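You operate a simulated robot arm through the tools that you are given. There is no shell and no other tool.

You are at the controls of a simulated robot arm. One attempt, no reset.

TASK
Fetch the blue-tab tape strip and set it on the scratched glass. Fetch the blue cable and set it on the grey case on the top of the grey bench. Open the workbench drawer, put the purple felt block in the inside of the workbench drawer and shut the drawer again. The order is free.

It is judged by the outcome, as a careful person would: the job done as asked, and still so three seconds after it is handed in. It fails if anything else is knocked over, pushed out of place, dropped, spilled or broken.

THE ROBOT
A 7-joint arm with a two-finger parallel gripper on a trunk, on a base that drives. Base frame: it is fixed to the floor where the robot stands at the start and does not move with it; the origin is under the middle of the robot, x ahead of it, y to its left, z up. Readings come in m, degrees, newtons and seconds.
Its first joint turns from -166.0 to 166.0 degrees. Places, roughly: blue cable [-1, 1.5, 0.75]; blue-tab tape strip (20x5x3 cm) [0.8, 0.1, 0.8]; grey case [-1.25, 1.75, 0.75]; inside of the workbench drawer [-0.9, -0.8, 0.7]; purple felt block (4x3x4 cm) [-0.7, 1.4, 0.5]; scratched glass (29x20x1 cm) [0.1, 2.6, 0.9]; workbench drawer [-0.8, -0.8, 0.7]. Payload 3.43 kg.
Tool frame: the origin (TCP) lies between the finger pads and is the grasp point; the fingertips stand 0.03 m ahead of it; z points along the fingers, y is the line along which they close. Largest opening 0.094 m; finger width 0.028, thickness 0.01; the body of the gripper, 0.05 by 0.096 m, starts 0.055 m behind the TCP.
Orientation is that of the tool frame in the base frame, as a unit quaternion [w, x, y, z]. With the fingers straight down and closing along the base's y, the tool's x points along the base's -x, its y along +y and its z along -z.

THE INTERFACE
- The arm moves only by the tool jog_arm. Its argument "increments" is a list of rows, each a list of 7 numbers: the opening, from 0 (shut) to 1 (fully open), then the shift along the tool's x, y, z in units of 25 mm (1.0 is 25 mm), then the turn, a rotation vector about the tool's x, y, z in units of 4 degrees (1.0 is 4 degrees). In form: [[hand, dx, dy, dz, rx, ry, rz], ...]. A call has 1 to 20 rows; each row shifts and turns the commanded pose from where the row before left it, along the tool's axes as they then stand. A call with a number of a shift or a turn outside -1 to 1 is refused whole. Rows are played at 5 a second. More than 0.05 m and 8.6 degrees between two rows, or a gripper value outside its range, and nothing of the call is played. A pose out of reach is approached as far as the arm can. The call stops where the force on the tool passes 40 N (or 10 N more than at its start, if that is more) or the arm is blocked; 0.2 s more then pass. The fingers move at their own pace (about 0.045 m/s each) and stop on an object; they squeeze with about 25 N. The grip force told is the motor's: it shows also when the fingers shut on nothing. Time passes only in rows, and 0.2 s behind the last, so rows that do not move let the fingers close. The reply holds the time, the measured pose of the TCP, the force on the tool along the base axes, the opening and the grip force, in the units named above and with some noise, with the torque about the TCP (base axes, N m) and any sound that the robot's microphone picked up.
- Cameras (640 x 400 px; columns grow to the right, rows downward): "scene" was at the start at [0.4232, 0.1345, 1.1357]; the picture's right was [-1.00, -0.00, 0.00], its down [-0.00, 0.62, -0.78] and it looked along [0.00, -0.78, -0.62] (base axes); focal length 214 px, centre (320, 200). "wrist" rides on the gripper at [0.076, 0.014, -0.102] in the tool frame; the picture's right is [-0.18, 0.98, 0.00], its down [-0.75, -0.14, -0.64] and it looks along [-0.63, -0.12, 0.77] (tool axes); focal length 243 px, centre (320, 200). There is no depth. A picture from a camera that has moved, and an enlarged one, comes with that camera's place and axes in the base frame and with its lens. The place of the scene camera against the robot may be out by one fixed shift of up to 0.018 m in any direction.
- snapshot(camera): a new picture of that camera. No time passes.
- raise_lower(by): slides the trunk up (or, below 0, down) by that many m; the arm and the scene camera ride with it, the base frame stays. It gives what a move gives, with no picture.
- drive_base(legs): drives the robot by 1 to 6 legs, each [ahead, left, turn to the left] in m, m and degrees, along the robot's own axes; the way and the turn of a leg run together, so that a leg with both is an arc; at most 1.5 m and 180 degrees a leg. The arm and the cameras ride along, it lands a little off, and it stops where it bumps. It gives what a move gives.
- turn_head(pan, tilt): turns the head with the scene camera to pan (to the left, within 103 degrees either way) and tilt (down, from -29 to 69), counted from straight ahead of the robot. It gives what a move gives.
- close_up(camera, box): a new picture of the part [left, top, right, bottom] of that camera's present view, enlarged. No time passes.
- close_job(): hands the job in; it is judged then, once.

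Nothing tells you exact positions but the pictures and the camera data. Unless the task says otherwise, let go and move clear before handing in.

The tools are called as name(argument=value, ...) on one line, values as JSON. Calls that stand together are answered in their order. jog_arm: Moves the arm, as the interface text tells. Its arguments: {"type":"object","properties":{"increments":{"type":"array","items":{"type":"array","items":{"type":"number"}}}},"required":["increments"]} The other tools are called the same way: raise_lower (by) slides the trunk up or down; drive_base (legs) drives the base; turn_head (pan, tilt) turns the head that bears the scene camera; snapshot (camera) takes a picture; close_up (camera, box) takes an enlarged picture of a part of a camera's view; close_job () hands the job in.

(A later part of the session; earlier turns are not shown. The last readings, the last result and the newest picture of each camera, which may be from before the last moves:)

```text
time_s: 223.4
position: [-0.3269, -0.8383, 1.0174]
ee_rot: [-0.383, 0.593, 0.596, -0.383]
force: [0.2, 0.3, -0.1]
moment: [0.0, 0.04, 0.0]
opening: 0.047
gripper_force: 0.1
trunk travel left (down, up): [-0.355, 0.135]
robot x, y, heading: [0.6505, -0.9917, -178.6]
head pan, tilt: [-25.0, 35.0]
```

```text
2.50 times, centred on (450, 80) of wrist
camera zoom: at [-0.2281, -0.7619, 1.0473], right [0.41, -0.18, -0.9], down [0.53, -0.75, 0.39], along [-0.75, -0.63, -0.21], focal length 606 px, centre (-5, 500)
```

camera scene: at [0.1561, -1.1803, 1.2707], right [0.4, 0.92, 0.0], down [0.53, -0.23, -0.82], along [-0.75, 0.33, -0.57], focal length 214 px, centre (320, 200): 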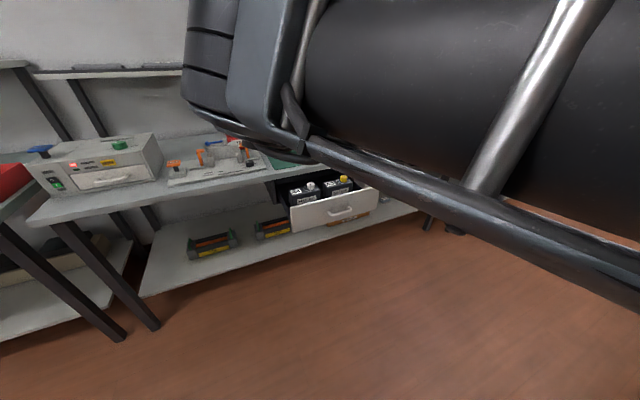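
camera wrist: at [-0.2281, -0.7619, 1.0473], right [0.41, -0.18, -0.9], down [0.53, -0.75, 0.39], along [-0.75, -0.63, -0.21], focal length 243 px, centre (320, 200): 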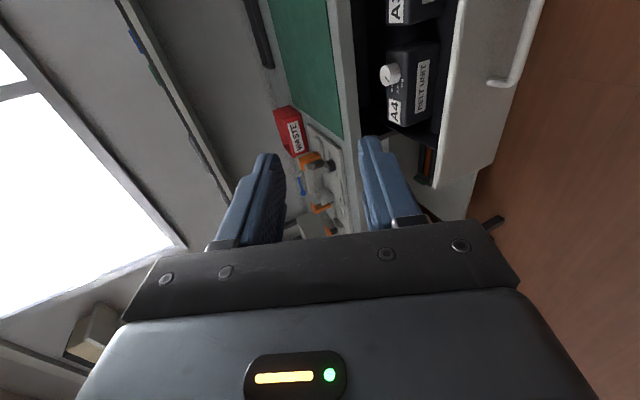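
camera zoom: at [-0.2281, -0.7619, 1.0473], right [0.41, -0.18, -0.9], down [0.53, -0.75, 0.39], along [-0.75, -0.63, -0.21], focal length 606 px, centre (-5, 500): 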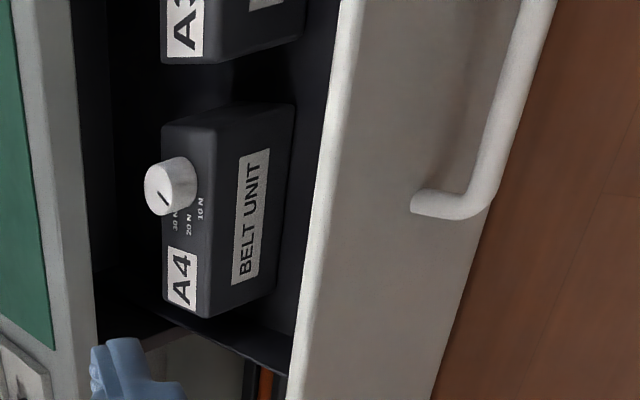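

The drawer is open about 22 cm and holds two belt units, with free space beside and behind them. Now I'll fold the arm back to vertical and drive to fetch the felt block.

jog_arm(increments=[[0.5, 0, 0, 0, -1, 0, 0], [0.5, 0, 0, 0, -1, 0, 0], [0.5, 0, 0, 0, -1, 0, 0], [0.5, 0, 0, 0, -1, 0, 0], [0.5, 0, 0, 0, -1, 0, 0], [0.5, 0, 0, 0, -1, 0, 0], [0.5, 0, 0, 0, -1, 0, 0], [0.5, 0, 0, 0, -1, 0, 0], [0.5, 0, 0, 0, -1, 0, 0], [0.5, 0, 0, 0, -1, 0, 0], [0.5, 0, 0, 0, -1, 0, 0], [0.5, 0, 0, 0, -1, 0, 0], [0.5, 0, 0, 0, -1, 0, 0], [0.5, 0, 0, 0, -1, 0, 0], [0.5, 0, 0, 0, -1, 0, 0], [0.5, 0, 0, 0, -1, 0, 0], [0.5, 0, 0, 0, -0.4, 0, 0]])

jog_arm(increments=[[0.5, 0, 1, -0.5, 0, 0, 0], [0.5, 0, 1, -0.5, 0, 0, 0], [0.5, 0, 1, -0.5, 0, 0, 0], [0.5, 0, 1, 0, 0, 0, 0], [0.5, 0, 1, 0, 0, 0, 0], [0.5, 0, 1, 0, 0, 0, 0], [0.5, 0, 1, 0, 0, 0, 0], [0.5, 0, 1, 0, 0, 0, 0], [0.5, 0, 1, 0, 0, 0, 0], [0.5, 0, 1, 0, 0, 0, 0], [0.5, 0, 1, 0, 0, 0, 0], [0.5, 0, 1, 0, 0, 0, 0]])

snapshot(camera="scene")

close_up(camera="scene", box=[240, 140, 440, 265])

```text
time_s: 227.0
position: [-0.3263, -0.8386, 1.0178]
ee_rot: [-0.001, 0.705, 0.709, 0.0]
force: [-0.1, -0.1, 1.0]
moment: [-0.02, 0.0, -0.01]
opening: 0.0467
gripper_force: 0.1
trunk travel left (down, up): [-0.355, 0.135]
robot x, y, heading: [0.6479, -0.9946, -178.6]
head pan, tilt: [-25.0, 35.0]
```

```text
time_s: 229.8
position: [-0.0044, -0.7958, 1.0565]
ee_rot: [-0.001, 0.745, 0.667, 0.002]
force: [0.1, -0.7, -0.9]
moment: [0.01, 0.0, 0.01]
opening: 0.0471
gripper_force: 0.0
trunk travel left (down, up): [-0.355, 0.135]
robot x, y, heading: [0.6562, -0.9943, -178.5]
head pan, tilt: [-25.0, 35.0]
stopped in row 12: the arm was blocked; the commanded pose is now the measured one
```

```text
taken
camera scene: at [0.1532, -1.1791, 1.2818], right [0.4, 0.92, 0.0], down [0.43, -0.19, -0.88], along [-0.81, 0.35, -0.47], focal length 214 px, centre (320, 200)
```

scene: 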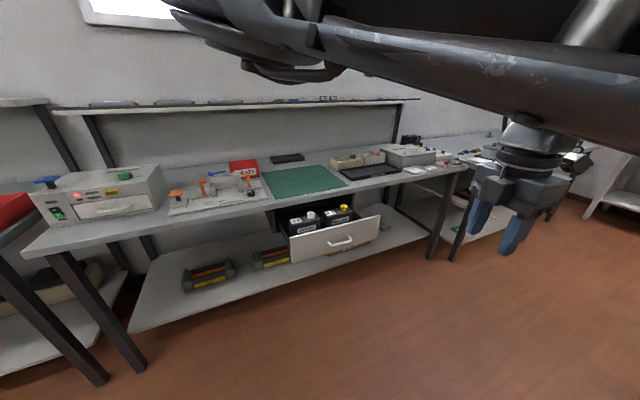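

```text
3.20 times, centred on (340, 202) of scene
camera zoom: at [0.1532, -1.1791, 1.2818], right [0.4, 0.92, 0.0], down [0.43, -0.19, -0.88], along [-0.81, 0.35, -0.47], focal length 686 px, centre (256, 192)
```

zoom: 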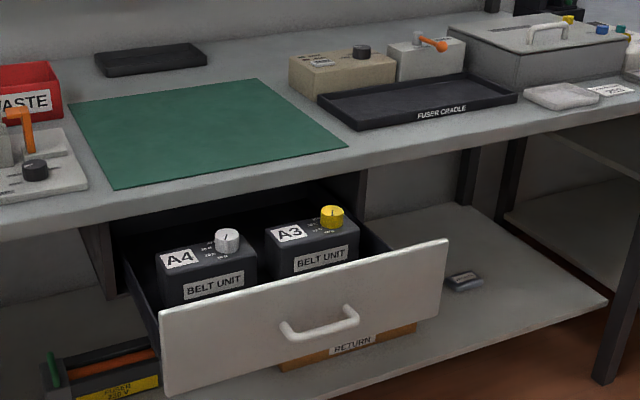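

jog_arm(increments=[[0.5, 0, -1, 0, 0, 0, 0], [0.5, 0, -1, 0, 0, 0, 0], [0.5, 0.5, -1, 0, 0, 0, 0], [0.5, 0, 0, 0, 0, 0, 0.5]])

snapshot(camera="scene")

```text
time_s: 230.8
position: [-0.0803, -0.7772, 1.0552]
ee_rot: [-0.001, 0.755, 0.656, -0.001]
force: [-0.2, 0.0, -0.6]
moment: [-0.03, 0.0, 0.03]
opening: 0.0469
gripper_force: 0.0
trunk travel left (down, up): [-0.355, 0.135]
robot x, y, heading: [0.6508, -0.9942, -178.5]
head pan, tilt: [-25.0, 35.0]
```

```text
taken
camera scene: at [0.1562, -1.1804, 1.2707], right [0.4, 0.92, 0.0], down [0.53, -0.23, -0.82], along [-0.75, 0.33, -0.57], focal length 214 px, centre (320, 200)
```

scene: 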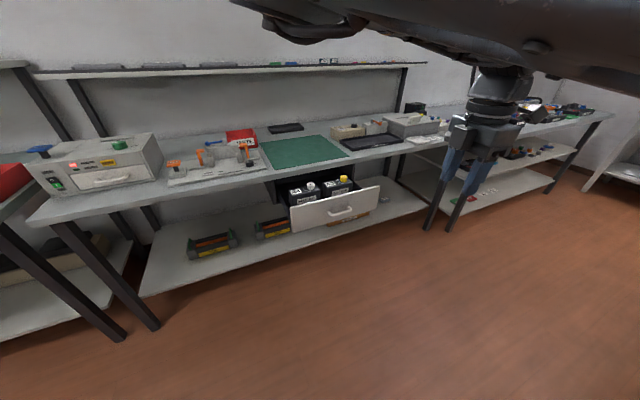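

drive_base(legs=[[0.5, 0, 0], [0, 0, -91.5]])

drive_base(legs=[[0.2, 0.2, 0], [1.2, 0, 0], [1.04, 0, 0]])

turn_head(pan=0, tilt=30)

snapshot(camera="scene")

```text
time_s: 237.7
position: [0.388, -0.2825, 1.0551]
ee_rot: [0.0, 0.996, -0.085, 0.0]
force: [0.4, -0.1, 0.1]
moment: [0.01, 0.0, -0.02]
opening: 0.047
gripper_force: 0.0
trunk travel left (down, up): [-0.355, 0.135]
robot x, y, heading: [0.1498, -1.0079, 89.9]
head pan, tilt: [-25.0, 35.0]
```

```text
time_s: 250.3
position: [0.1763, 2.1693, 1.0556]
ee_rot: [-0.001, 0.997, -0.082, 0.0]
force: [-0.2, 0.9, 0.9]
moment: [0.0, 0.0, -0.01]
opening: 0.0471
gripper_force: 0.0
trunk travel left (down, up): [-0.355, 0.135]
robot x, y, heading: [-0.0585, 1.4413, 90.2]
head pan, tilt: [-25.0, 35.0]
```

```text
time_s: 251.2
position: [0.176, 2.1708, 1.0545]
ee_rot: [0.0, 0.997, -0.081, 0.001]
force: [0.6, 0.5, 0.7]
moment: [0.0, 0.01, -0.03]
opening: 0.0471
gripper_force: 0.0
trunk travel left (down, up): [-0.355, 0.135]
robot x, y, heading: [-0.0567, 1.4464, 90.2]
head pan, tilt: [0.0, 30.0]
```

```text
taken
camera scene: at [-0.2742, 1.9603, 1.2785], right [1.0, 0.01, 0.0], down [0.0, -0.5, -0.87], along [0.0, 0.87, -0.5], focal length 214 px, centre (320, 200)
```

scene: 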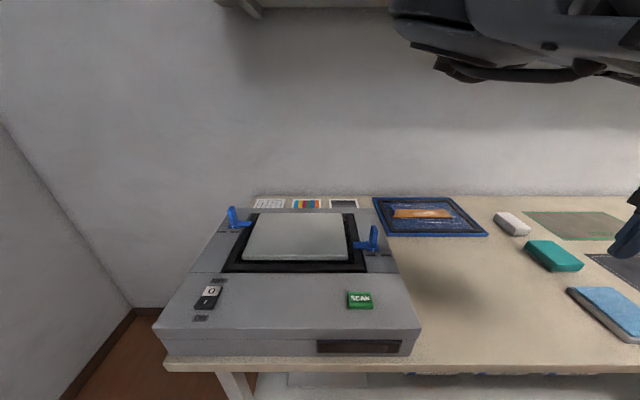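

drive_base(legs=[[0, 0, 110], [-0.285, -0.06, 0]])

raise_lower(by=-0.15)

turn_head(pan=-20, tilt=30)

snapshot(camera="scene")

snapshot(camera="wrist")

```text
time_s: 257.9
position: [-0.5776, 1.5631, 1.0552]
ee_rot: [-0.001, 0.635, 0.772, 0.0]
force: [0.4, -0.6, 0.2]
moment: [0.01, -0.02, 0.03]
opening: 0.0472
gripper_force: 0.2
trunk travel left (down, up): [-0.355, 0.135]
robot x, y, heading: [0.1849, 1.6016, -159.3]
head pan, tilt: [0.0, 30.0]
```

```text
time_s: 259.6
position: [-0.5781, 1.5644, 0.9059]
ee_rot: [-0.002, 0.635, 0.773, 0.001]
force: [-0.8, -0.3, 0.2]
moment: [0.01, 0.0, 0.0]
opening: 0.047
gripper_force: 0.0
trunk travel left (down, up): [-0.205, 0.285]
robot x, y, heading: [0.186, 1.5981, -159.0]
head pan, tilt: [0.0, 30.0]
```

```text
time_s: 260.4
position: [-0.5765, 1.5647, 0.906]
ee_rot: [-0.001, 0.635, 0.773, 0.0]
force: [0.9, -0.2, 0.6]
moment: [-0.02, -0.01, -0.01]
opening: 0.047
gripper_force: 0.1
trunk travel left (down, up): [-0.205, 0.285]
robot x, y, heading: [0.1836, 1.6036, -159.1]
head pan, tilt: [-20.0, 30.0]
```

```text
taken
camera scene: at [-0.2218, 1.254, 1.1285], right [-0.02, 1.0, 0.0], down [0.5, 0.01, -0.87], along [-0.87, -0.01, -0.5], focal length 214 px, centre (320, 200)
```

scene: 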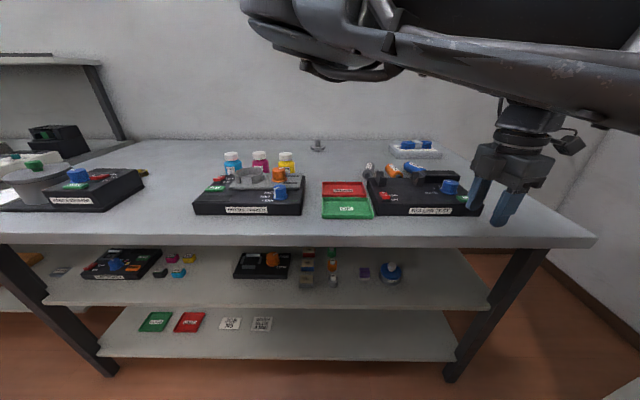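

```text
taken
camera wrist: at [-0.5774, 1.6417, 1.0078], right [1.0, 0.01, 0.0], down [0.01, -0.77, 0.64], along [0.01, -0.64, -0.77], focal length 243 px, centre (320, 200)
```

wrist: 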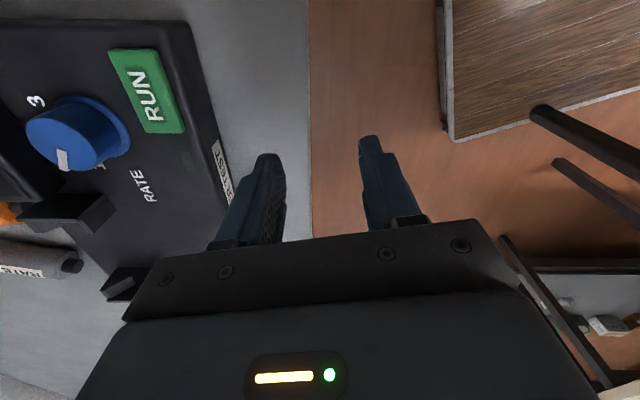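

drive_base(legs=[[-0.12, 0, 0]])

jog_arm(increments=[[0.6, 0, 0, 0, 0, 0, 0.9], [0.6, 0, 0, 0, 0, 0, 0.9], [0.6, 0, 0, 0, 0, 0, 0.95], [0.6, -1, 0, 0, 0, 0, 0], [0.6, -1, 0, 0, 0, 0, 0], [0.6, -1, 0, 0, 0, 0, 0], [0.6, -1, 0, 0, 0, 0, 0], [0.6, -1, 0, 0, 0, 0, 0], [0.6, -1, 0, 0, 0, 0, 0], [0.6, -1, 0, 0, 0, 0, 0], [0.6, -1, 0, 0, 0, 0, 0]])

snapshot(camera="scene")

```text
time_s: 261.7
position: [-0.4641, 1.6057, 0.9051]
ee_rot: [-0.001, 0.634, 0.773, -0.001]
force: [0.4, -0.5, 0.4]
moment: [-0.02, 0.0, 0.01]
opening: 0.047
gripper_force: 0.2
trunk travel left (down, up): [-0.205, 0.285]
robot x, y, heading: [0.2974, 1.6458, -159.4]
head pan, tilt: [-20.0, 30.0]
```

```text
time_s: 263.4
position: [-0.4636, 1.5741, 0.9041]
ee_rot: [-0.001, 0.761, 0.648, 0.0]
force: [0.5, -0.2, 0.3]
moment: [-0.03, -0.01, 0.0]
opening: 0.0565
gripper_force: 0.1
trunk travel left (down, up): [-0.205, 0.285]
robot x, y, heading: [0.2984, 1.64, -159.4]
head pan, tilt: [-20.0, 30.0]
stopped in row 8: the arm was blocked; the commanded pose is now the measured one
```

```text
taken
camera scene: at [-0.1085, 1.296, 1.1288], right [-0.02, 1.0, 0.0], down [0.5, 0.01, -0.87], along [-0.87, -0.02, -0.5], focal length 214 px, centre (320, 200)
```

scene: 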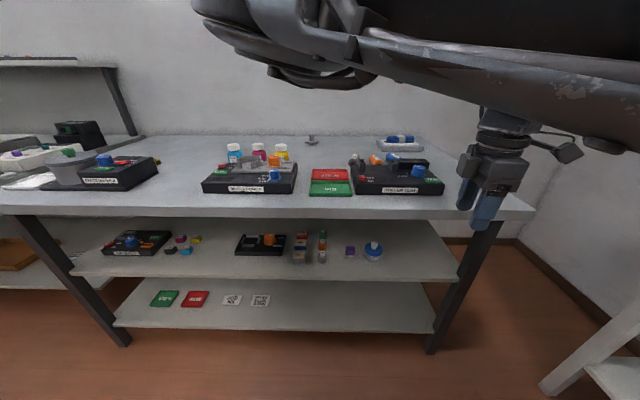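

jog_arm(increments=[[0.6, 1, 0, 0, 0, 0, 0], [0.6, 0, 0, 0, 0, 0, -1], [0.6, 0, 0, 0, 0, 0, -1], [0.6, 0, 0, 0, 0, 0, -0.3], [0.6, 0, 0, 0, 1, 0, 0], [0.6, 0, 0, 0, 1, 0, 0], [0.6, 0, 0, 0, 1, 0, 0], [0.6, 0, 0, 0, 1, 0, 0], [0.6, 0, 0, 0, 1, 0, 0], [0.6, 0, 0, 0, 1, 0, 0], [0.6, 0, 0, 0, 1, 0, 0], [0.6, 0, 0, 0, 1, 0, 0]])

snapshot(camera="scene")

```text
time_s: 266.0
position: [-0.4598, 1.61, 0.9045]
ee_rot: [-0.199, 0.689, 0.67, -0.193]
force: [-0.2, -0.5, -0.5]
moment: [-0.02, -0.04, 0.0]
opening: 0.0563
gripper_force: 0.0
trunk travel left (down, up): [-0.205, 0.285]
robot x, y, heading: [0.297, 1.6463, -159.3]
head pan, tilt: [-20.0, 30.0]
```

```text
taken
camera scene: at [-0.1076, 1.2956, 1.1254], right [-0.03, 1.0, 0.0], down [0.53, 0.02, -0.85], along [-0.85, -0.02, -0.53], focal length 214 px, centre (320, 200)
```

scene: 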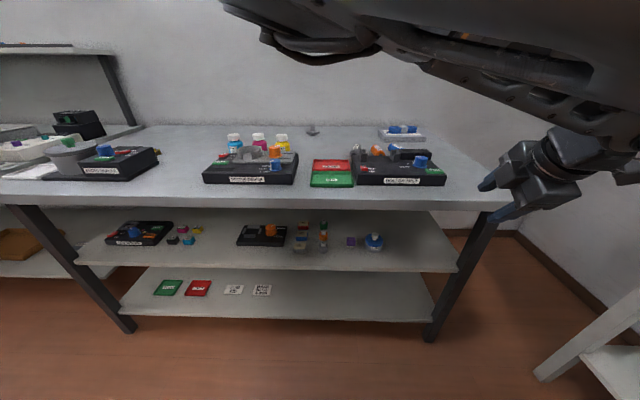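

The upper arm is brushing the head camera, so I'll pan the head away to the left while moving the arm.

turn_head(pan=70, tilt=30)

jog_arm(increments=[[0.6, 0, 0, 0, 1, 0, 0], [0.6, 0, 0, 0, 1, 0, 0], [0.6, 0, 0, 0, 1, 0, 0], [0.6, 0, 0, 0, 1, 0, 0], [0.6, 0, 0, 0, 1, 0, 0], [0.6, 0, 0, 0, 1, 0, 0], [0.6, 0, 0, 0, 1, 0, 0], [0.6, 0, 0, 0, 1, 0, 0]])

snapshot(camera="wrist")

snapshot(camera="scene")

```text
time_s: 267.7
position: [-0.4615, 1.5969, 0.9048]
ee_rot: [-0.196, 0.678, 0.681, -0.196]
force: [-0.3, 0.3, 0.4]
moment: [0.0, 0.01, 0.01]
opening: 0.0563
gripper_force: 0.1
trunk travel left (down, up): [-0.205, 0.285]
robot x, y, heading: [0.2988, 1.6413, -159.2]
head pan, tilt: [70.0, 30.0]
```

```text
time_s: 269.5
position: [-0.4603, 1.5969, 0.9048]
ee_rot: [-0.354, 0.61, 0.613, -0.355]
force: [0.3, -0.1, 0.3]
moment: [0.0, 0.01, 0.02]
opening: 0.0563
gripper_force: 0.0
out of reach, approached as far as the arm can: row 8
trunk travel left (down, up): [-0.205, 0.285]
robot x, y, heading: [0.3013, 1.6445, -159.0]
head pan, tilt: [70.0, 30.0]
```

```text
taken
camera wrist: at [-0.3643, 1.6733, 0.9432], right [0.49, -0.18, -0.85], down [0.49, -0.75, 0.44], along [-0.72, -0.63, -0.28], focal length 243 px, centre (320, 200)
```

wrist: 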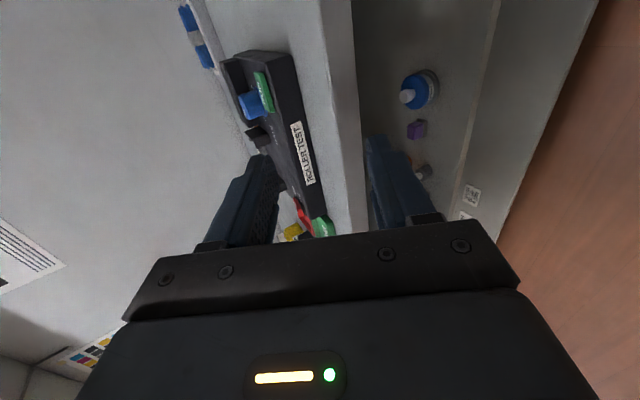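

```text
taken
camera scene: at [-0.0166, 1.2078, 1.1285], right [-1.0, -0.02, 0.0], down [-0.01, 0.5, -0.87], along [0.01, -0.87, -0.5], focal length 214 px, centre (320, 200)
```

scene: 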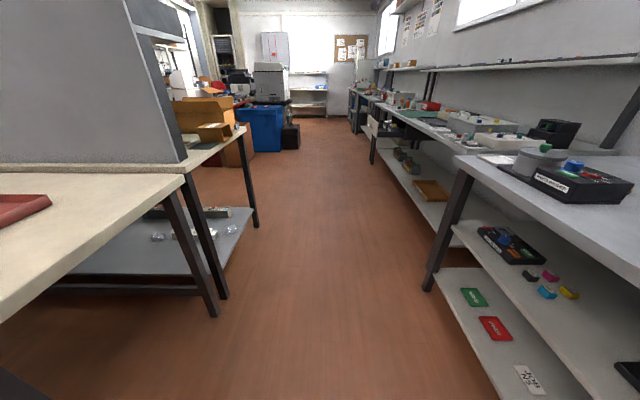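

jog_arm(increments=[[0.6, 0, 0, 0, 0, 0, -1], [0.6, 0, 0, 0, 0, 0, -1], [0.6, 0, 0, 0, 0, 0, -1], [0.6, 0, 0, 0, 0, 0, -1], [0.6, 0, 0, 0, 0, 0, -1], [0.6, 0, 0, 0, 0, 0, -1], [0.6, 0, 0, 0, 0, 0, -1], [0.6, 0, 0, 0, 0, 0, -1], [0.6, 0, 0, 0, 0, 0, -1], [0.6, 0, 0, 0, 0, 0, -1], [0.6, 0, 0, 0, 0, 0, -1], [0.6, 0, 0, 0, 0, 0, -1], [0.6, 0, 0, 0, 0, 0, -1], [0.6, 0, 0, 0, 0, 0, -1], [0.6, 0, 0, 0, 0, 0, -1], [0.6, 0, 0, 0, 0, 0, -1], [0.6, 0, 0, 0, 0, 0, -1], [0.6, 0, 0, 0, 0, 0, -1], [0.6, 0, 0, 0, 0, 0, -1], [0.6, 0, 0, 0, 0, 0, -1]])

jog_arm(increments=[[0.6, 0, 0, 0, 0, 0, -1], [0.6, 0, 0, 0, 0, 0, -1], [0.6, 0, 0, 0, 0, 0, -0.5], [0.6, 0, 0, 0, 0, 0, 0]])

snapshot(camera="wrist")

```text
time_s: 273.7
position: [-0.46, 1.5966, 0.9044]
ee_rot: [-0.499, 0.073, 0.862, -0.044]
force: [0.1, -0.4, 0.0]
moment: [0.01, -0.04, 0.0]
opening: 0.0562
gripper_force: 0.1
trunk travel left (down, up): [-0.205, 0.285]
robot x, y, heading: [0.3005, 1.6458, -158.9]
head pan, tilt: [70.0, 30.0]
```

```text
time_s: 274.7
position: [-0.4602, 1.5979, 0.9044]
ee_rot: [-0.5, -0.002, 0.866, -0.001]
force: [1.4, 0.3, 1.1]
moment: [0.0, 0.0, -0.02]
opening: 0.0565
gripper_force: 0.0
trunk travel left (down, up): [-0.205, 0.285]
robot x, y, heading: [0.3008, 1.6435, -159.1]
head pan, tilt: [70.0, 30.0]
```

```text
taken
camera wrist: at [-0.4091, 1.6111, 1.0218], right [0.09, 0.98, -0.16], down [0.93, -0.14, -0.33], along [-0.35, -0.12, -0.93], focal length 243 px, centre (320, 200)
```

wrist: 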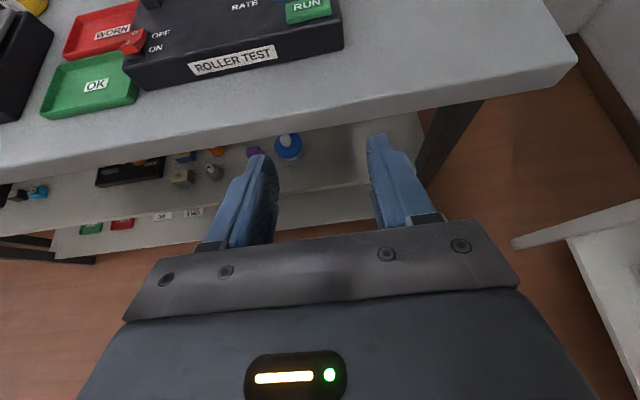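

raise_lower(by=-0.1)

jog_arm(increments=[[0.6, 0, -1, 0, 0, 0, 0], [0.6, 0, -1, 0, 0, 0, 0], [0.6, 0, -1, 0, 0, 0, 0], [0.6, 0, -1, 0, 0, 0, 0]])

turn_head(pan=30, tilt=10)

snapshot(camera="scene")

snapshot(camera="wrist")

```text
time_s: 276.0
position: [-0.4592, 1.5977, 0.8057]
ee_rot: [-0.501, -0.001, 0.866, 0.0]
force: [0.0, -0.9, 0.4]
moment: [0.02, 0.03, -0.01]
opening: 0.0563
gripper_force: 0.0
trunk travel left (down, up): [-0.105, 0.385]
robot x, y, heading: [0.2972, 1.6414, -159.1]
head pan, tilt: [70.0, 30.0]
```

```text
time_s: 277.0
position: [-0.4677, 1.524, 0.8208]
ee_rot: [-0.508, 0.037, 0.86, -0.005]
force: [0.4, 0.2, -0.6]
moment: [0.0, -0.04, -0.02]
opening: 0.0566
gripper_force: 0.1
out of reach, approached as far as the arm can: row 2
trunk travel left (down, up): [-0.105, 0.385]
robot x, y, heading: [0.2979, 1.6419, -159.3]
head pan, tilt: [70.0, 30.0]
```

```text
time_s: 278.1
position: [-0.468, 1.5246, 0.8187]
ee_rot: [-0.507, 0.036, 0.861, -0.002]
force: [-0.1, -0.6, -0.1]
moment: [0.0, 0.05, -0.01]
opening: 0.0563
gripper_force: 0.0
trunk travel left (down, up): [-0.105, 0.385]
robot x, y, heading: [0.297, 1.6437, -159.0]
head pan, tilt: [30.0, 10.0]
```

```text
taken
camera scene: at [-0.0766, 1.2259, 1.0608], right [-0.78, 0.63, 0.0], down [0.11, 0.14, -0.98], along [-0.62, -0.77, -0.17], focal length 214 px, centre (320, 200)
```

scene: 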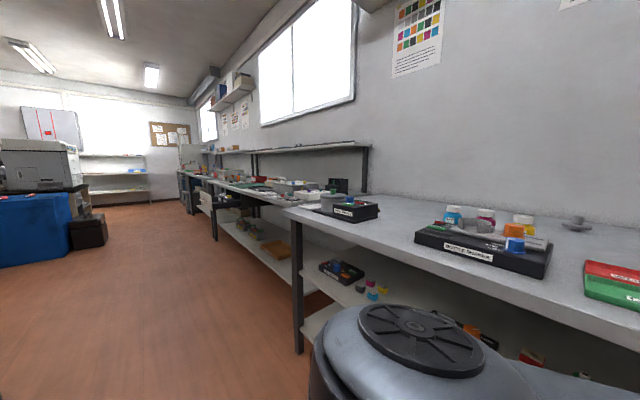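

```text
taken
camera wrist: at [-0.4126, 1.5405, 0.9351], right [0.15, 0.97, -0.2], down [0.92, -0.21, -0.34], along [-0.37, -0.13, -0.92], focal length 243 px, centre (320, 200)
```

wrist: 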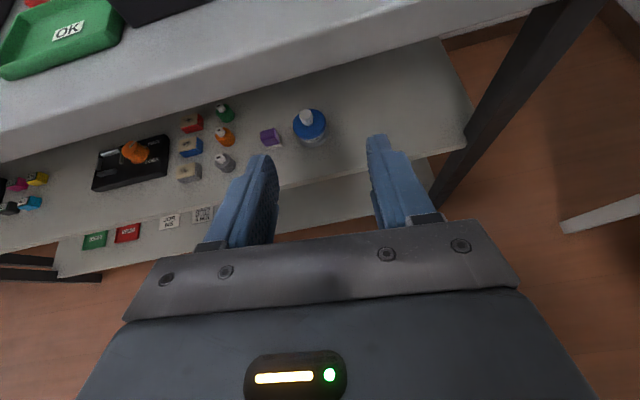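

jog_arm(increments=[[0.6, -0.79, -0.69, 0.7, 0, 0, 0], [0.6, -0.79, -0.69, 0.7, 0, 0, 0], [0.6, -0.79, -0.69, 0.7, 0, 0, 0], [0.6, -0.79, -0.69, 0.7, 0, 0, 0]])

snapshot(camera="scene")

snapshot(camera="wrist")

```text
time_s: 278.5
position: [-0.4824, 1.5065, 0.855]
ee_rot: [-0.532, 0.112, 0.835, -0.086]
force: [0.5, -0.8, 0.3]
moment: [0.01, -0.03, 0.01]
opening: 0.0566
gripper_force: 0.0
out of reach, approached as far as the arm can: row 1
trunk travel left (down, up): [-0.105, 0.385]
robot x, y, heading: [0.2998, 1.6434, -159.3]
head pan, tilt: [30.0, 10.0]
stopped in row 1: the arm was blocked; the commanded pose is now the measured one
```

```text
taken
camera scene: at [-0.0768, 1.2262, 1.0609], right [-0.78, 0.63, 0.0], down [0.11, 0.13, -0.98], along [-0.62, -0.76, -0.17], focal length 214 px, centre (320, 200)
```

scene: 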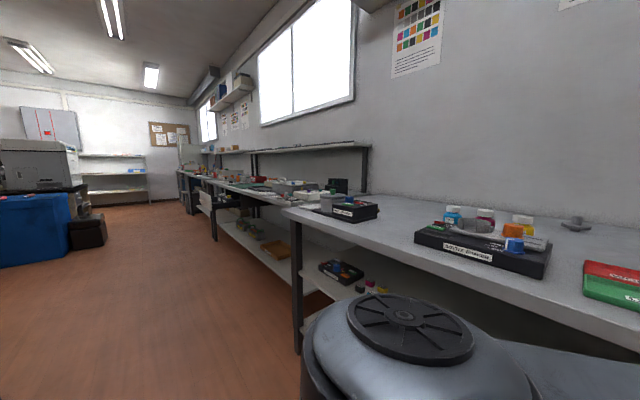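

```text
taken
camera wrist: at [-0.4182, 1.5445, 0.96], right [0.17, 0.89, -0.42], down [0.88, -0.33, -0.35], along [-0.45, -0.31, -0.84], focal length 243 px, centre (320, 200)
```

wrist: 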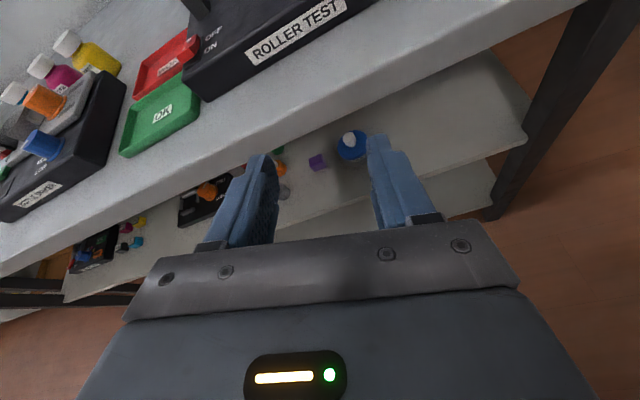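

The arm is too cramped here. I'll back the base off 0.25 m, set up the extended low grasp posture in the open, and then use the base to drive the gripper in under the bench top.

drive_base(legs=[[-0.234, 0.088, 0]])

jog_arm(increments=[[0.6, 0.3, 0, 0.5, 0, 0, 0], [0.6, 0.3, 0, 0.5, 0, 0, 0], [0.6, 0.5, 0, 1, 0, 0, 0], [0.6, 0.5, 0, 1, 0, 0, 0]])

turn_head(pan=10, tilt=25)

snapshot(camera="scene")

snapshot(camera="wrist")

```text
time_s: 280.3
position: [-0.2314, 1.5082, 0.8539]
ee_rot: [-0.533, 0.11, 0.835, -0.087]
force: [0.6, -0.2, 0.7]
moment: [-0.01, 0.03, -0.01]
opening: 0.0567
gripper_force: 0.0
trunk travel left (down, up): [-0.105, 0.385]
robot x, y, heading: [0.5484, 1.6477, -159.1]
head pan, tilt: [30.0, 10.0]
```

```text
time_s: 281.3
position: [-0.3169, 1.5153, 0.8586]
ee_rot: [-0.532, 0.109, 0.835, -0.087]
force: [-1.2, 0.9, -0.8]
moment: [0.03, -0.01, 0.03]
opening: 0.0562
gripper_force: 0.0
trunk travel left (down, up): [-0.105, 0.385]
robot x, y, heading: [0.5453, 1.6491, -159.0]
head pan, tilt: [30.0, 10.0]
```

```text
time_s: 282.1
position: [-0.3152, 1.5159, 0.8579]
ee_rot: [-0.532, 0.11, 0.835, -0.087]
force: [-0.6, 0.5, -0.3]
moment: [0.02, -0.01, 0.02]
opening: 0.0563
gripper_force: 0.1
trunk travel left (down, up): [-0.105, 0.385]
robot x, y, heading: [0.5477, 1.6501, -159.0]
head pan, tilt: [10.0, 25.0]
```

```text
taken
camera scene: at [0.1518, 1.2526, 1.0365], right [-0.52, 0.86, 0.0], down [0.36, 0.22, -0.91], along [-0.78, -0.47, -0.42], focal length 214 px, centre (320, 200)
```

scene: 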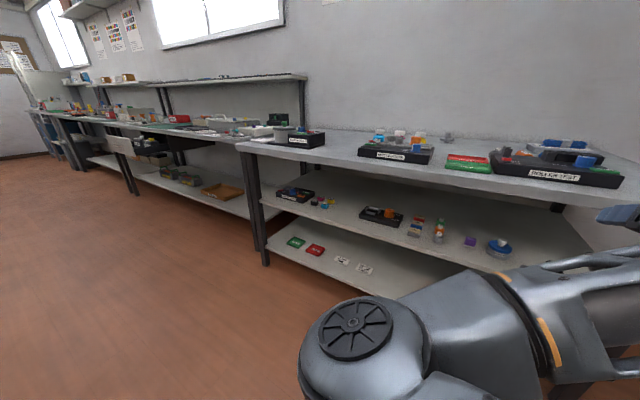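

```text
taken
camera wrist: at [-0.2537, 1.5538, 0.9632], right [0.17, 0.89, -0.42], down [0.88, -0.33, -0.35], along [-0.45, -0.31, -0.84], focal length 243 px, centre (320, 200)
```

wrist: 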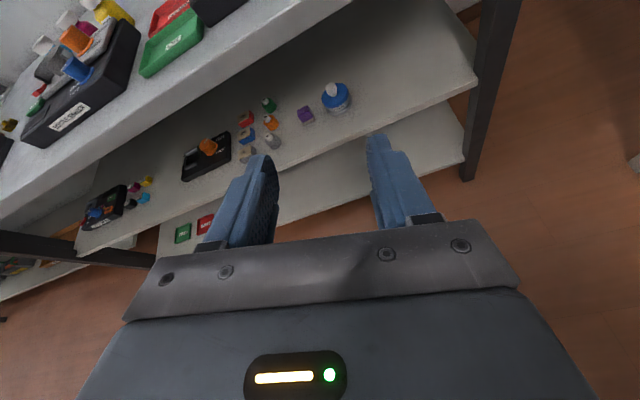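

jog_arm(increments=[[0.6, 0, 0, 0, -0.145, -0.31, -0.995], [0.6, 0, 0, 0, -0.145, -0.31, -0.995], [0.6, 0, 0, 0, -0.145, -0.31, -0.995], [0.6, 0, 0, 0, -0.145, -0.31, -0.995], [0.6, -0.15, -0.44, 1, 0, 0, 0], [0.6, -0.15, -0.44, 1, 0, 0, 0], [0.6, -0.15, -0.44, 1, 0, 0, 0], [0.6, -0.15, -0.44, 1, 0, 0, 0], [0.6, -0.15, -0.44, 1, 0, 0, 0]])

snapshot(camera="scene")

snapshot(camera="wrist")

```text
time_s: 284.1
position: [-0.4161, 1.4621, 0.7779]
ee_rot: [-0.5, 0.001, 0.866, -0.001]
force: [-0.2, 0.1, 0.6]
moment: [0.01, -0.02, -0.01]
opening: 0.0562
gripper_force: 0.0
trunk travel left (down, up): [-0.105, 0.385]
robot x, y, heading: [0.5457, 1.646, -159.1]
head pan, tilt: [10.0, 25.0]
```

```text
taken
camera scene: at [0.1519, 1.2526, 1.0365], right [-0.51, 0.86, 0.0], down [0.36, 0.22, -0.91], along [-0.78, -0.47, -0.42], focal length 214 px, centre (320, 200)
```

scene: 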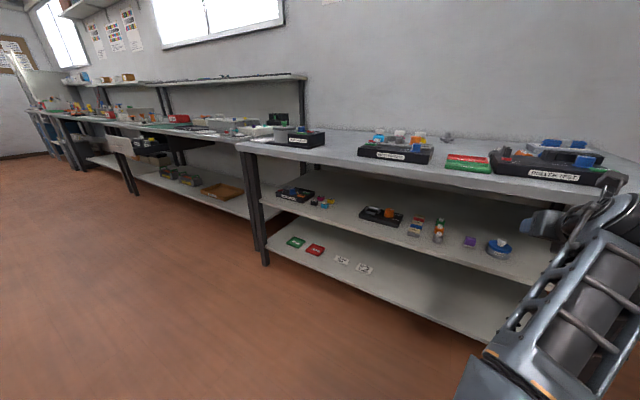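

```text
taken
camera wrist: at [-0.3648, 1.4761, 0.8955], right [0.09, 0.98, -0.16], down [0.93, -0.14, -0.33], along [-0.35, -0.12, -0.93], focal length 243 px, centre (320, 200)
```

wrist: 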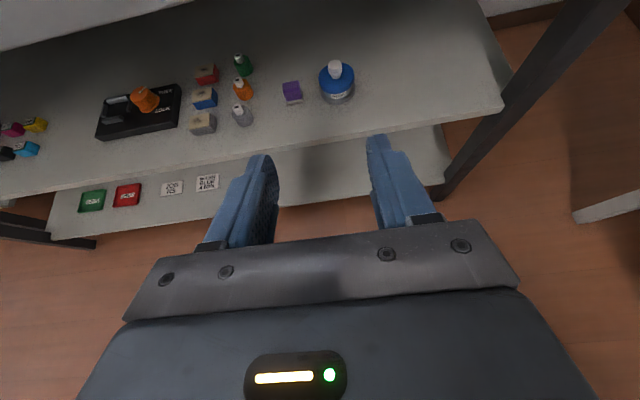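

raise_lower(by=-0.1)

jog_arm(increments=[[0.6, -0.6, -0.5, 0.8, 0, 0, 0], [0.6, -0.6, -0.5, 0.8, 0, 0, 0], [0.6, -0.6, -0.5, 0.8, 0, 0, 0], [0.6, -0.6, -0.5, 0.8, 0, 0, 0], [0.6, -0.6, 0, 0.5, 0, 0, 0]])

snapshot(camera="scene")

snapshot(camera="wrist")

```text
time_s: 285.4
position: [-0.4152, 1.4613, 0.6797]
ee_rot: [-0.5, 0.002, 0.866, 0.001]
force: [0.6, 0.0, 0.2]
moment: [-0.02, 0.01, 0.02]
opening: 0.0563
gripper_force: 0.0
trunk travel left (down, up): [-0.005, 0.485]
robot x, y, heading: [0.5453, 1.6468, -158.9]
head pan, tilt: [10.0, 25.0]
```

```text
time_s: 286.6
position: [-0.4588, 1.4121, 0.5667]
ee_rot: [-0.5, 0.0, 0.866, -0.002]
force: [-0.5, -0.2, -0.8]
moment: [0.01, -0.02, 0.01]
opening: 0.0567
gripper_force: 0.1
trunk travel left (down, up): [-0.005, 0.485]
robot x, y, heading: [0.5485, 1.6505, -158.8]
head pan, tilt: [10.0, 25.0]
```

```text
taken
camera scene: at [0.1518, 1.2526, 0.9365], right [-0.51, 0.86, 0.0], down [0.36, 0.22, -0.91], along [-0.78, -0.47, -0.42], focal length 214 px, centre (320, 200)
```

scene: 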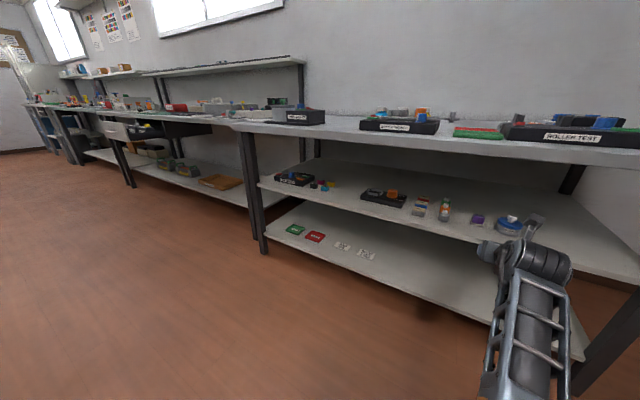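

```text
taken
camera wrist: at [-0.4072, 1.4266, 0.6849], right [0.09, 0.98, -0.16], down [0.93, -0.14, -0.33], along [-0.35, -0.12, -0.93], focal length 243 px, centre (320, 200)
```

wrist: 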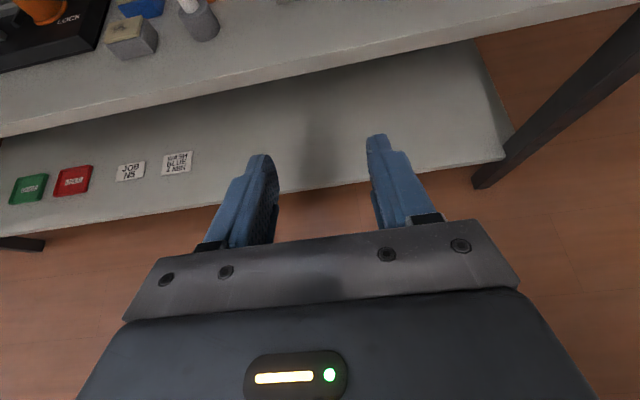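

close_up(camera="scene", box=[400, 170, 580, 290])

```text
3.33 times, centred on (490, 230) of scene
camera zoom: at [0.1518, 1.2526, 0.9365], right [-0.51, 0.86, 0.0], down [0.36, 0.22, -0.91], along [-0.78, -0.47, -0.42], focal length 715 px, centre (-247, 100)
```

zoom: 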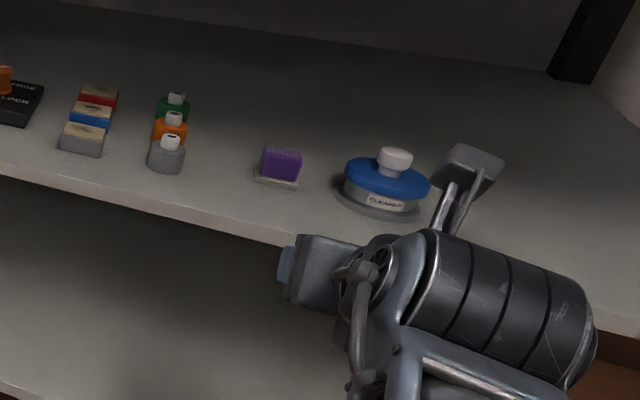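

The block centre refines to about (−0.74, 1.395, 0.525), shelf at z≈0.50. I'll line up in y, then drive the base so the gripper slides in under the bench top.

jog_arm(increments=[[0.6, 0, -0.7, 0, 0, 0, 0], [0.6, 0, 0, 0, 0, 0, 0]])

drive_base(legs=[[0.14, -0.054, 0]])

snapshot(camera="wrist")

snapshot(camera="scene")

```text
time_s: 287.2
position: [-0.459, 1.3949, 0.5675]
ee_rot: [-0.5, 0.001, 0.866, 0.0]
force: [0.3, 0.8, -0.2]
moment: [0.0, 0.03, -0.01]
opening: 0.0566
gripper_force: 0.0
trunk travel left (down, up): [-0.005, 0.485]
robot x, y, heading: [0.5453, 1.6461, -159.0]
head pan, tilt: [10.0, 25.0]
```

```text
time_s: 288.6
position: [-0.6087, 1.3956, 0.5682]
ee_rot: [-0.5, 0.001, 0.866, 0.0]
force: [-1.0, 0.2, -0.3]
moment: [0.01, -0.02, 0.01]
opening: 0.0563
gripper_force: 0.0
trunk travel left (down, up): [-0.005, 0.485]
robot x, y, heading: [0.3959, 1.6455, -159.1]
head pan, tilt: [10.0, 25.0]
```

```text
taken
camera wrist: at [-0.5574, 1.4104, 0.6848], right [0.09, 0.98, -0.16], down [0.93, -0.14, -0.33], along [-0.35, -0.12, -0.93], focal length 243 px, centre (320, 200)
```

wrist: 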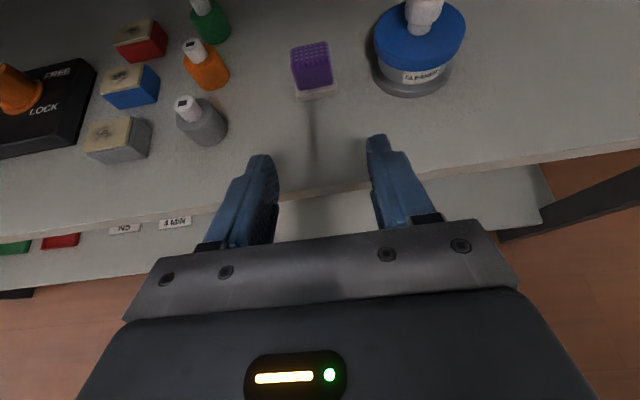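

```text
taken
camera scene: at [0.0015, 1.2536, 0.9365], right [-0.51, 0.86, 0.0], down [0.36, 0.22, -0.91], along [-0.78, -0.47, -0.42], focal length 214 px, centre (320, 200)
```

scene: 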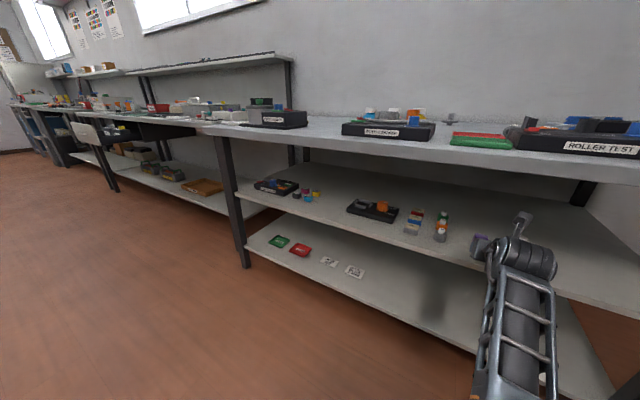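

drive_base(legs=[[0.0746, -0.029, 0]])

snapshot(camera="wrist")

snapshot(camera="scene")

```text
time_s: 289.7
position: [-0.6885, 1.3964, 0.5676]
ee_rot: [-0.5, 0.001, 0.866, 0.0]
force: [0.5, -0.3, 0.0]
moment: [-0.01, 0.05, -0.04]
opening: 0.0563
gripper_force: 0.0
trunk travel left (down, up): [-0.005, 0.485]
robot x, y, heading: [0.3137, 1.6449, -159.2]
head pan, tilt: [10.0, 25.0]
```

```text
taken
camera wrist: at [-0.638, 1.4105, 0.6848], right [0.09, 0.98, -0.16], down [0.93, -0.14, -0.33], along [-0.35, -0.12, -0.93], focal length 243 px, centre (320, 200)
```

wrist: 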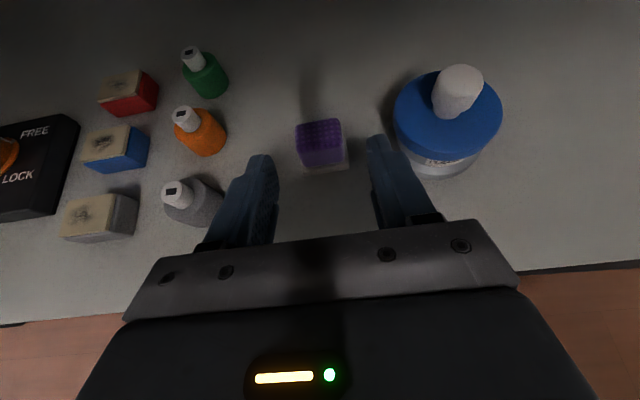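

```text
taken
camera scene: at [-0.0791, 1.2539, 0.9365], right [-0.51, 0.86, 0.0], down [0.36, 0.22, -0.91], along [-0.78, -0.47, -0.42], focal length 214 px, centre (320, 200)
```

scene: 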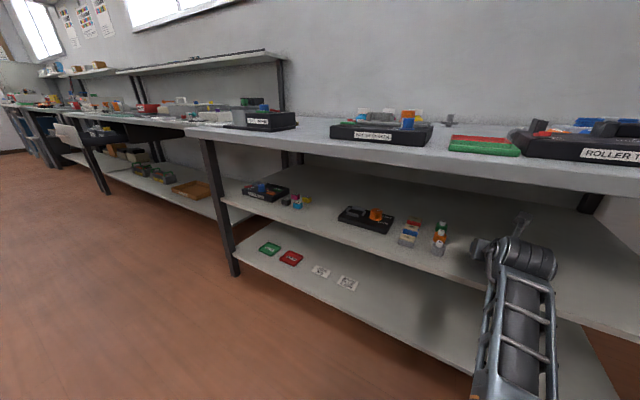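

jog_arm(increments=[[0.6, 0, 0, 0.6, 0, 0, 0], [0.6, 0, 0, 0.6, 0, 0, 0], [0.6, 0, 0, 0, 0, 0, 0]])

snapshot(camera="wrist")

```text
time_s: 290.5
position: [-0.7156, 1.3949, 0.5534]
ee_rot: [-0.5, 0.002, 0.866, 0.001]
force: [0.9, -0.8, -0.6]
moment: [-0.02, -0.01, 0.0]
opening: 0.0561
gripper_force: 0.1
trunk travel left (down, up): [-0.005, 0.485]
robot x, y, heading: [0.3174, 1.6509, -159.1]
head pan, tilt: [10.0, 25.0]
```

```text
taken
camera wrist: at [-0.6641, 1.4101, 0.6699], right [0.09, 0.98, -0.16], down [0.93, -0.14, -0.33], along [-0.35, -0.12, -0.93], focal length 243 px, centre (320, 200)
```

wrist: 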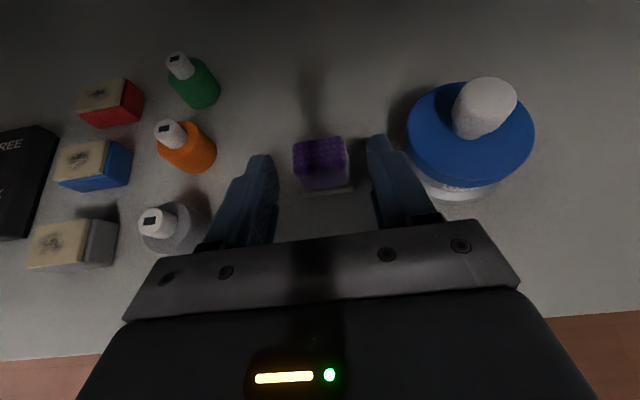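

jog_arm(increments=[[0.6, 0, 0, 0.5, 0, 0, 0], [0.6, 0, 0, 0.5, 0, 0, 0], [0.6, 0, 0, 0, 0, 0, 0]])

close_up(camera="wrist", box=[200, 80, 460, 250])

```text
time_s: 291.3
position: [-0.7365, 1.3971, 0.5404]
ee_rot: [-0.5, 0.001, 0.866, 0.0]
force: [-0.4, 0.8, 0.4]
moment: [0.03, -0.02, -0.01]
opening: 0.0566
gripper_force: 0.0
trunk travel left (down, up): [-0.005, 0.485]
robot x, y, heading: [0.3126, 1.6459, -159.2]
head pan, tilt: [10.0, 25.0]
```

```text
2.35 times, centred on (330, 165) of wrist
camera zoom: at [-0.6859, 1.4106, 0.657], right [0.09, 0.98, -0.16], down [0.93, -0.14, -0.33], along [-0.35, -0.12, -0.93], focal length 571 px, centre (296, 282)
```

zoom: 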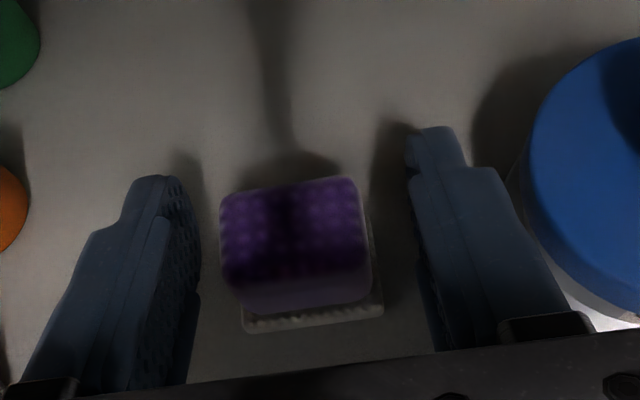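

jog_arm(increments=[[0.3, 0, 0, 0, 0, 0, 0], [0, 0, 0, 0, 0, 0, 0], [0, 0, 0, 0, 0, 0, 0], [0, 0, 0, 0, 0, 0, 0], [0, 0, 0, 0, 0, 0, 0]])

close_up(camera="wrist", box=[200, 80, 460, 250])

```text
time_s: 292.5
position: [-0.7366, 1.3961, 0.5413]
ee_rot: [-0.5, 0.001, 0.866, 0.0]
force: [0.8, 1.1, 0.1]
moment: [0.0, 0.0, -0.01]
opening: 0.0391
gripper_force: 24.9
trunk travel left (down, up): [-0.005, 0.485]
robot x, y, heading: [0.3137, 1.6475, -159.2]
head pan, tilt: [10.0, 25.0]
```

```text
2.35 times, centred on (330, 165) of wrist
camera zoom: at [-0.6858, 1.4106, 0.6571], right [0.09, 0.98, -0.16], down [0.93, -0.14, -0.33], along [-0.35, -0.12, -0.93], focal length 571 px, centre (296, 282)
```

zoom: 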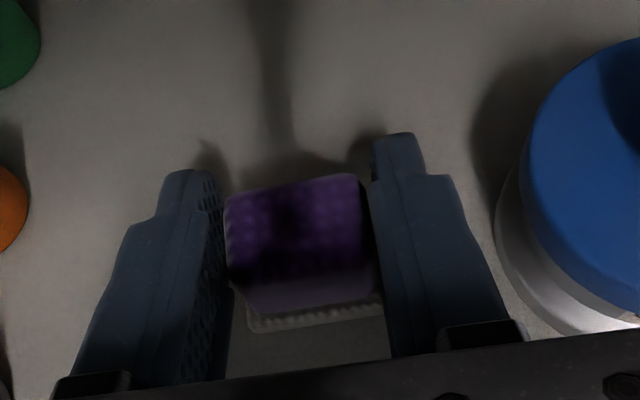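

jog_arm(increments=[[0, 0.5, 0, -0.3, 0, 0, 0], [0, 0.5, 0, -0.3, 0, 0, 0], [0, 0, 0, 0, 0, 0, 0]])

close_up(camera="wrist", box=[200, 80, 460, 250])

```text
time_s: 293.3
position: [-0.7359, 1.3966, 0.57]
ee_rot: [-0.5, 0.001, 0.866, 0.0]
force: [-0.6, 0.2, -0.3]
moment: [0.02, -0.04, 0.02]
opening: 0.039
gripper_force: 25.1
trunk travel left (down, up): [-0.005, 0.485]
robot x, y, heading: [0.3164, 1.6471, -159.3]
head pan, tilt: [10.0, 25.0]
```

```text
2.35 times, centred on (330, 165) of wrist
camera zoom: at [-0.6852, 1.4106, 0.686], right [0.09, 0.98, -0.16], down [0.93, -0.14, -0.33], along [-0.35, -0.12, -0.93], focal length 571 px, centre (296, 282)
```

zoom: 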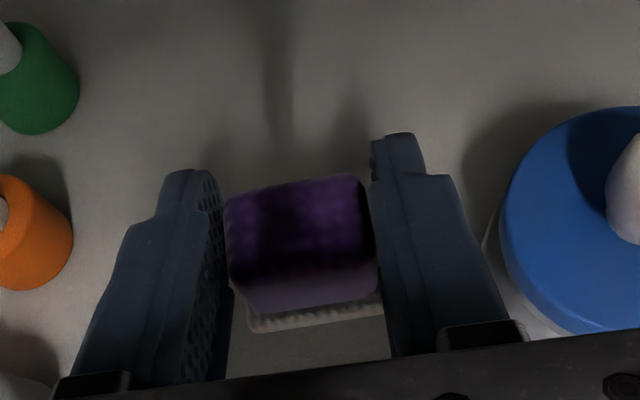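

The block is lifted, base and all. Backing out.

drive_base(legs=[[-0.28, 0.107, 0]])

snapshot(camera="scene")

snapshot(camera="wrist")

```text
time_s: 295.3
position: [-0.4349, 1.3966, 0.5692]
ee_rot: [-0.499, 0.002, 0.866, 0.001]
force: [-1.2, 0.0, -0.9]
moment: [0.03, 0.02, -0.01]
opening: 0.0392
gripper_force: 24.9
trunk travel left (down, up): [-0.005, 0.485]
robot x, y, heading: [0.6201, 1.6465, -158.8]
head pan, tilt: [10.0, 25.0]
```

```text
taken
camera scene: at [0.2222, 1.2545, 0.9365], right [-0.51, 0.86, 0.0], down [0.36, 0.22, -0.91], along [-0.78, -0.47, -0.42], focal length 214 px, centre (320, 200)
```

scene: 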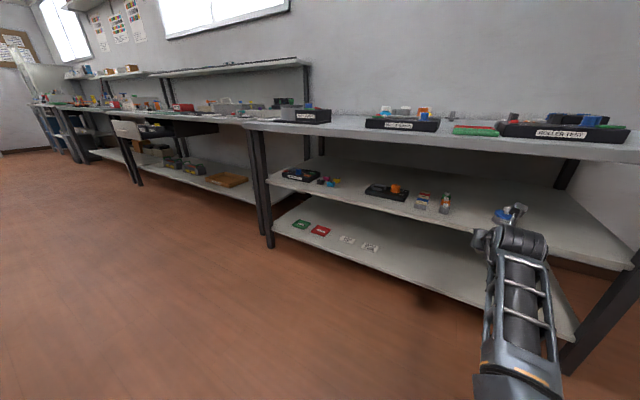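

```text
taken
camera wrist: at [-0.3839, 1.411, 0.6858], right [0.09, 0.98, -0.16], down [0.93, -0.14, -0.33], along [-0.35, -0.12, -0.93], focal length 243 px, centre (320, 200)
```

wrist: 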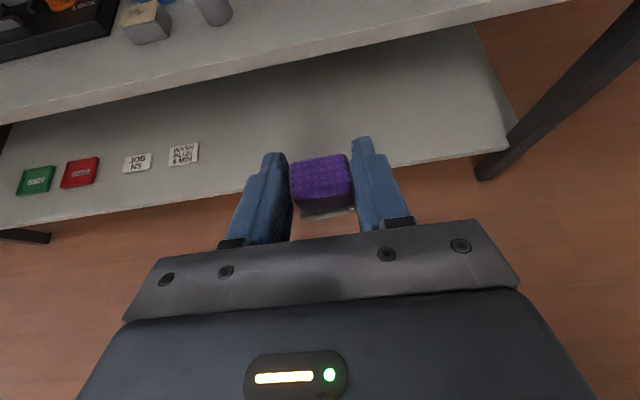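

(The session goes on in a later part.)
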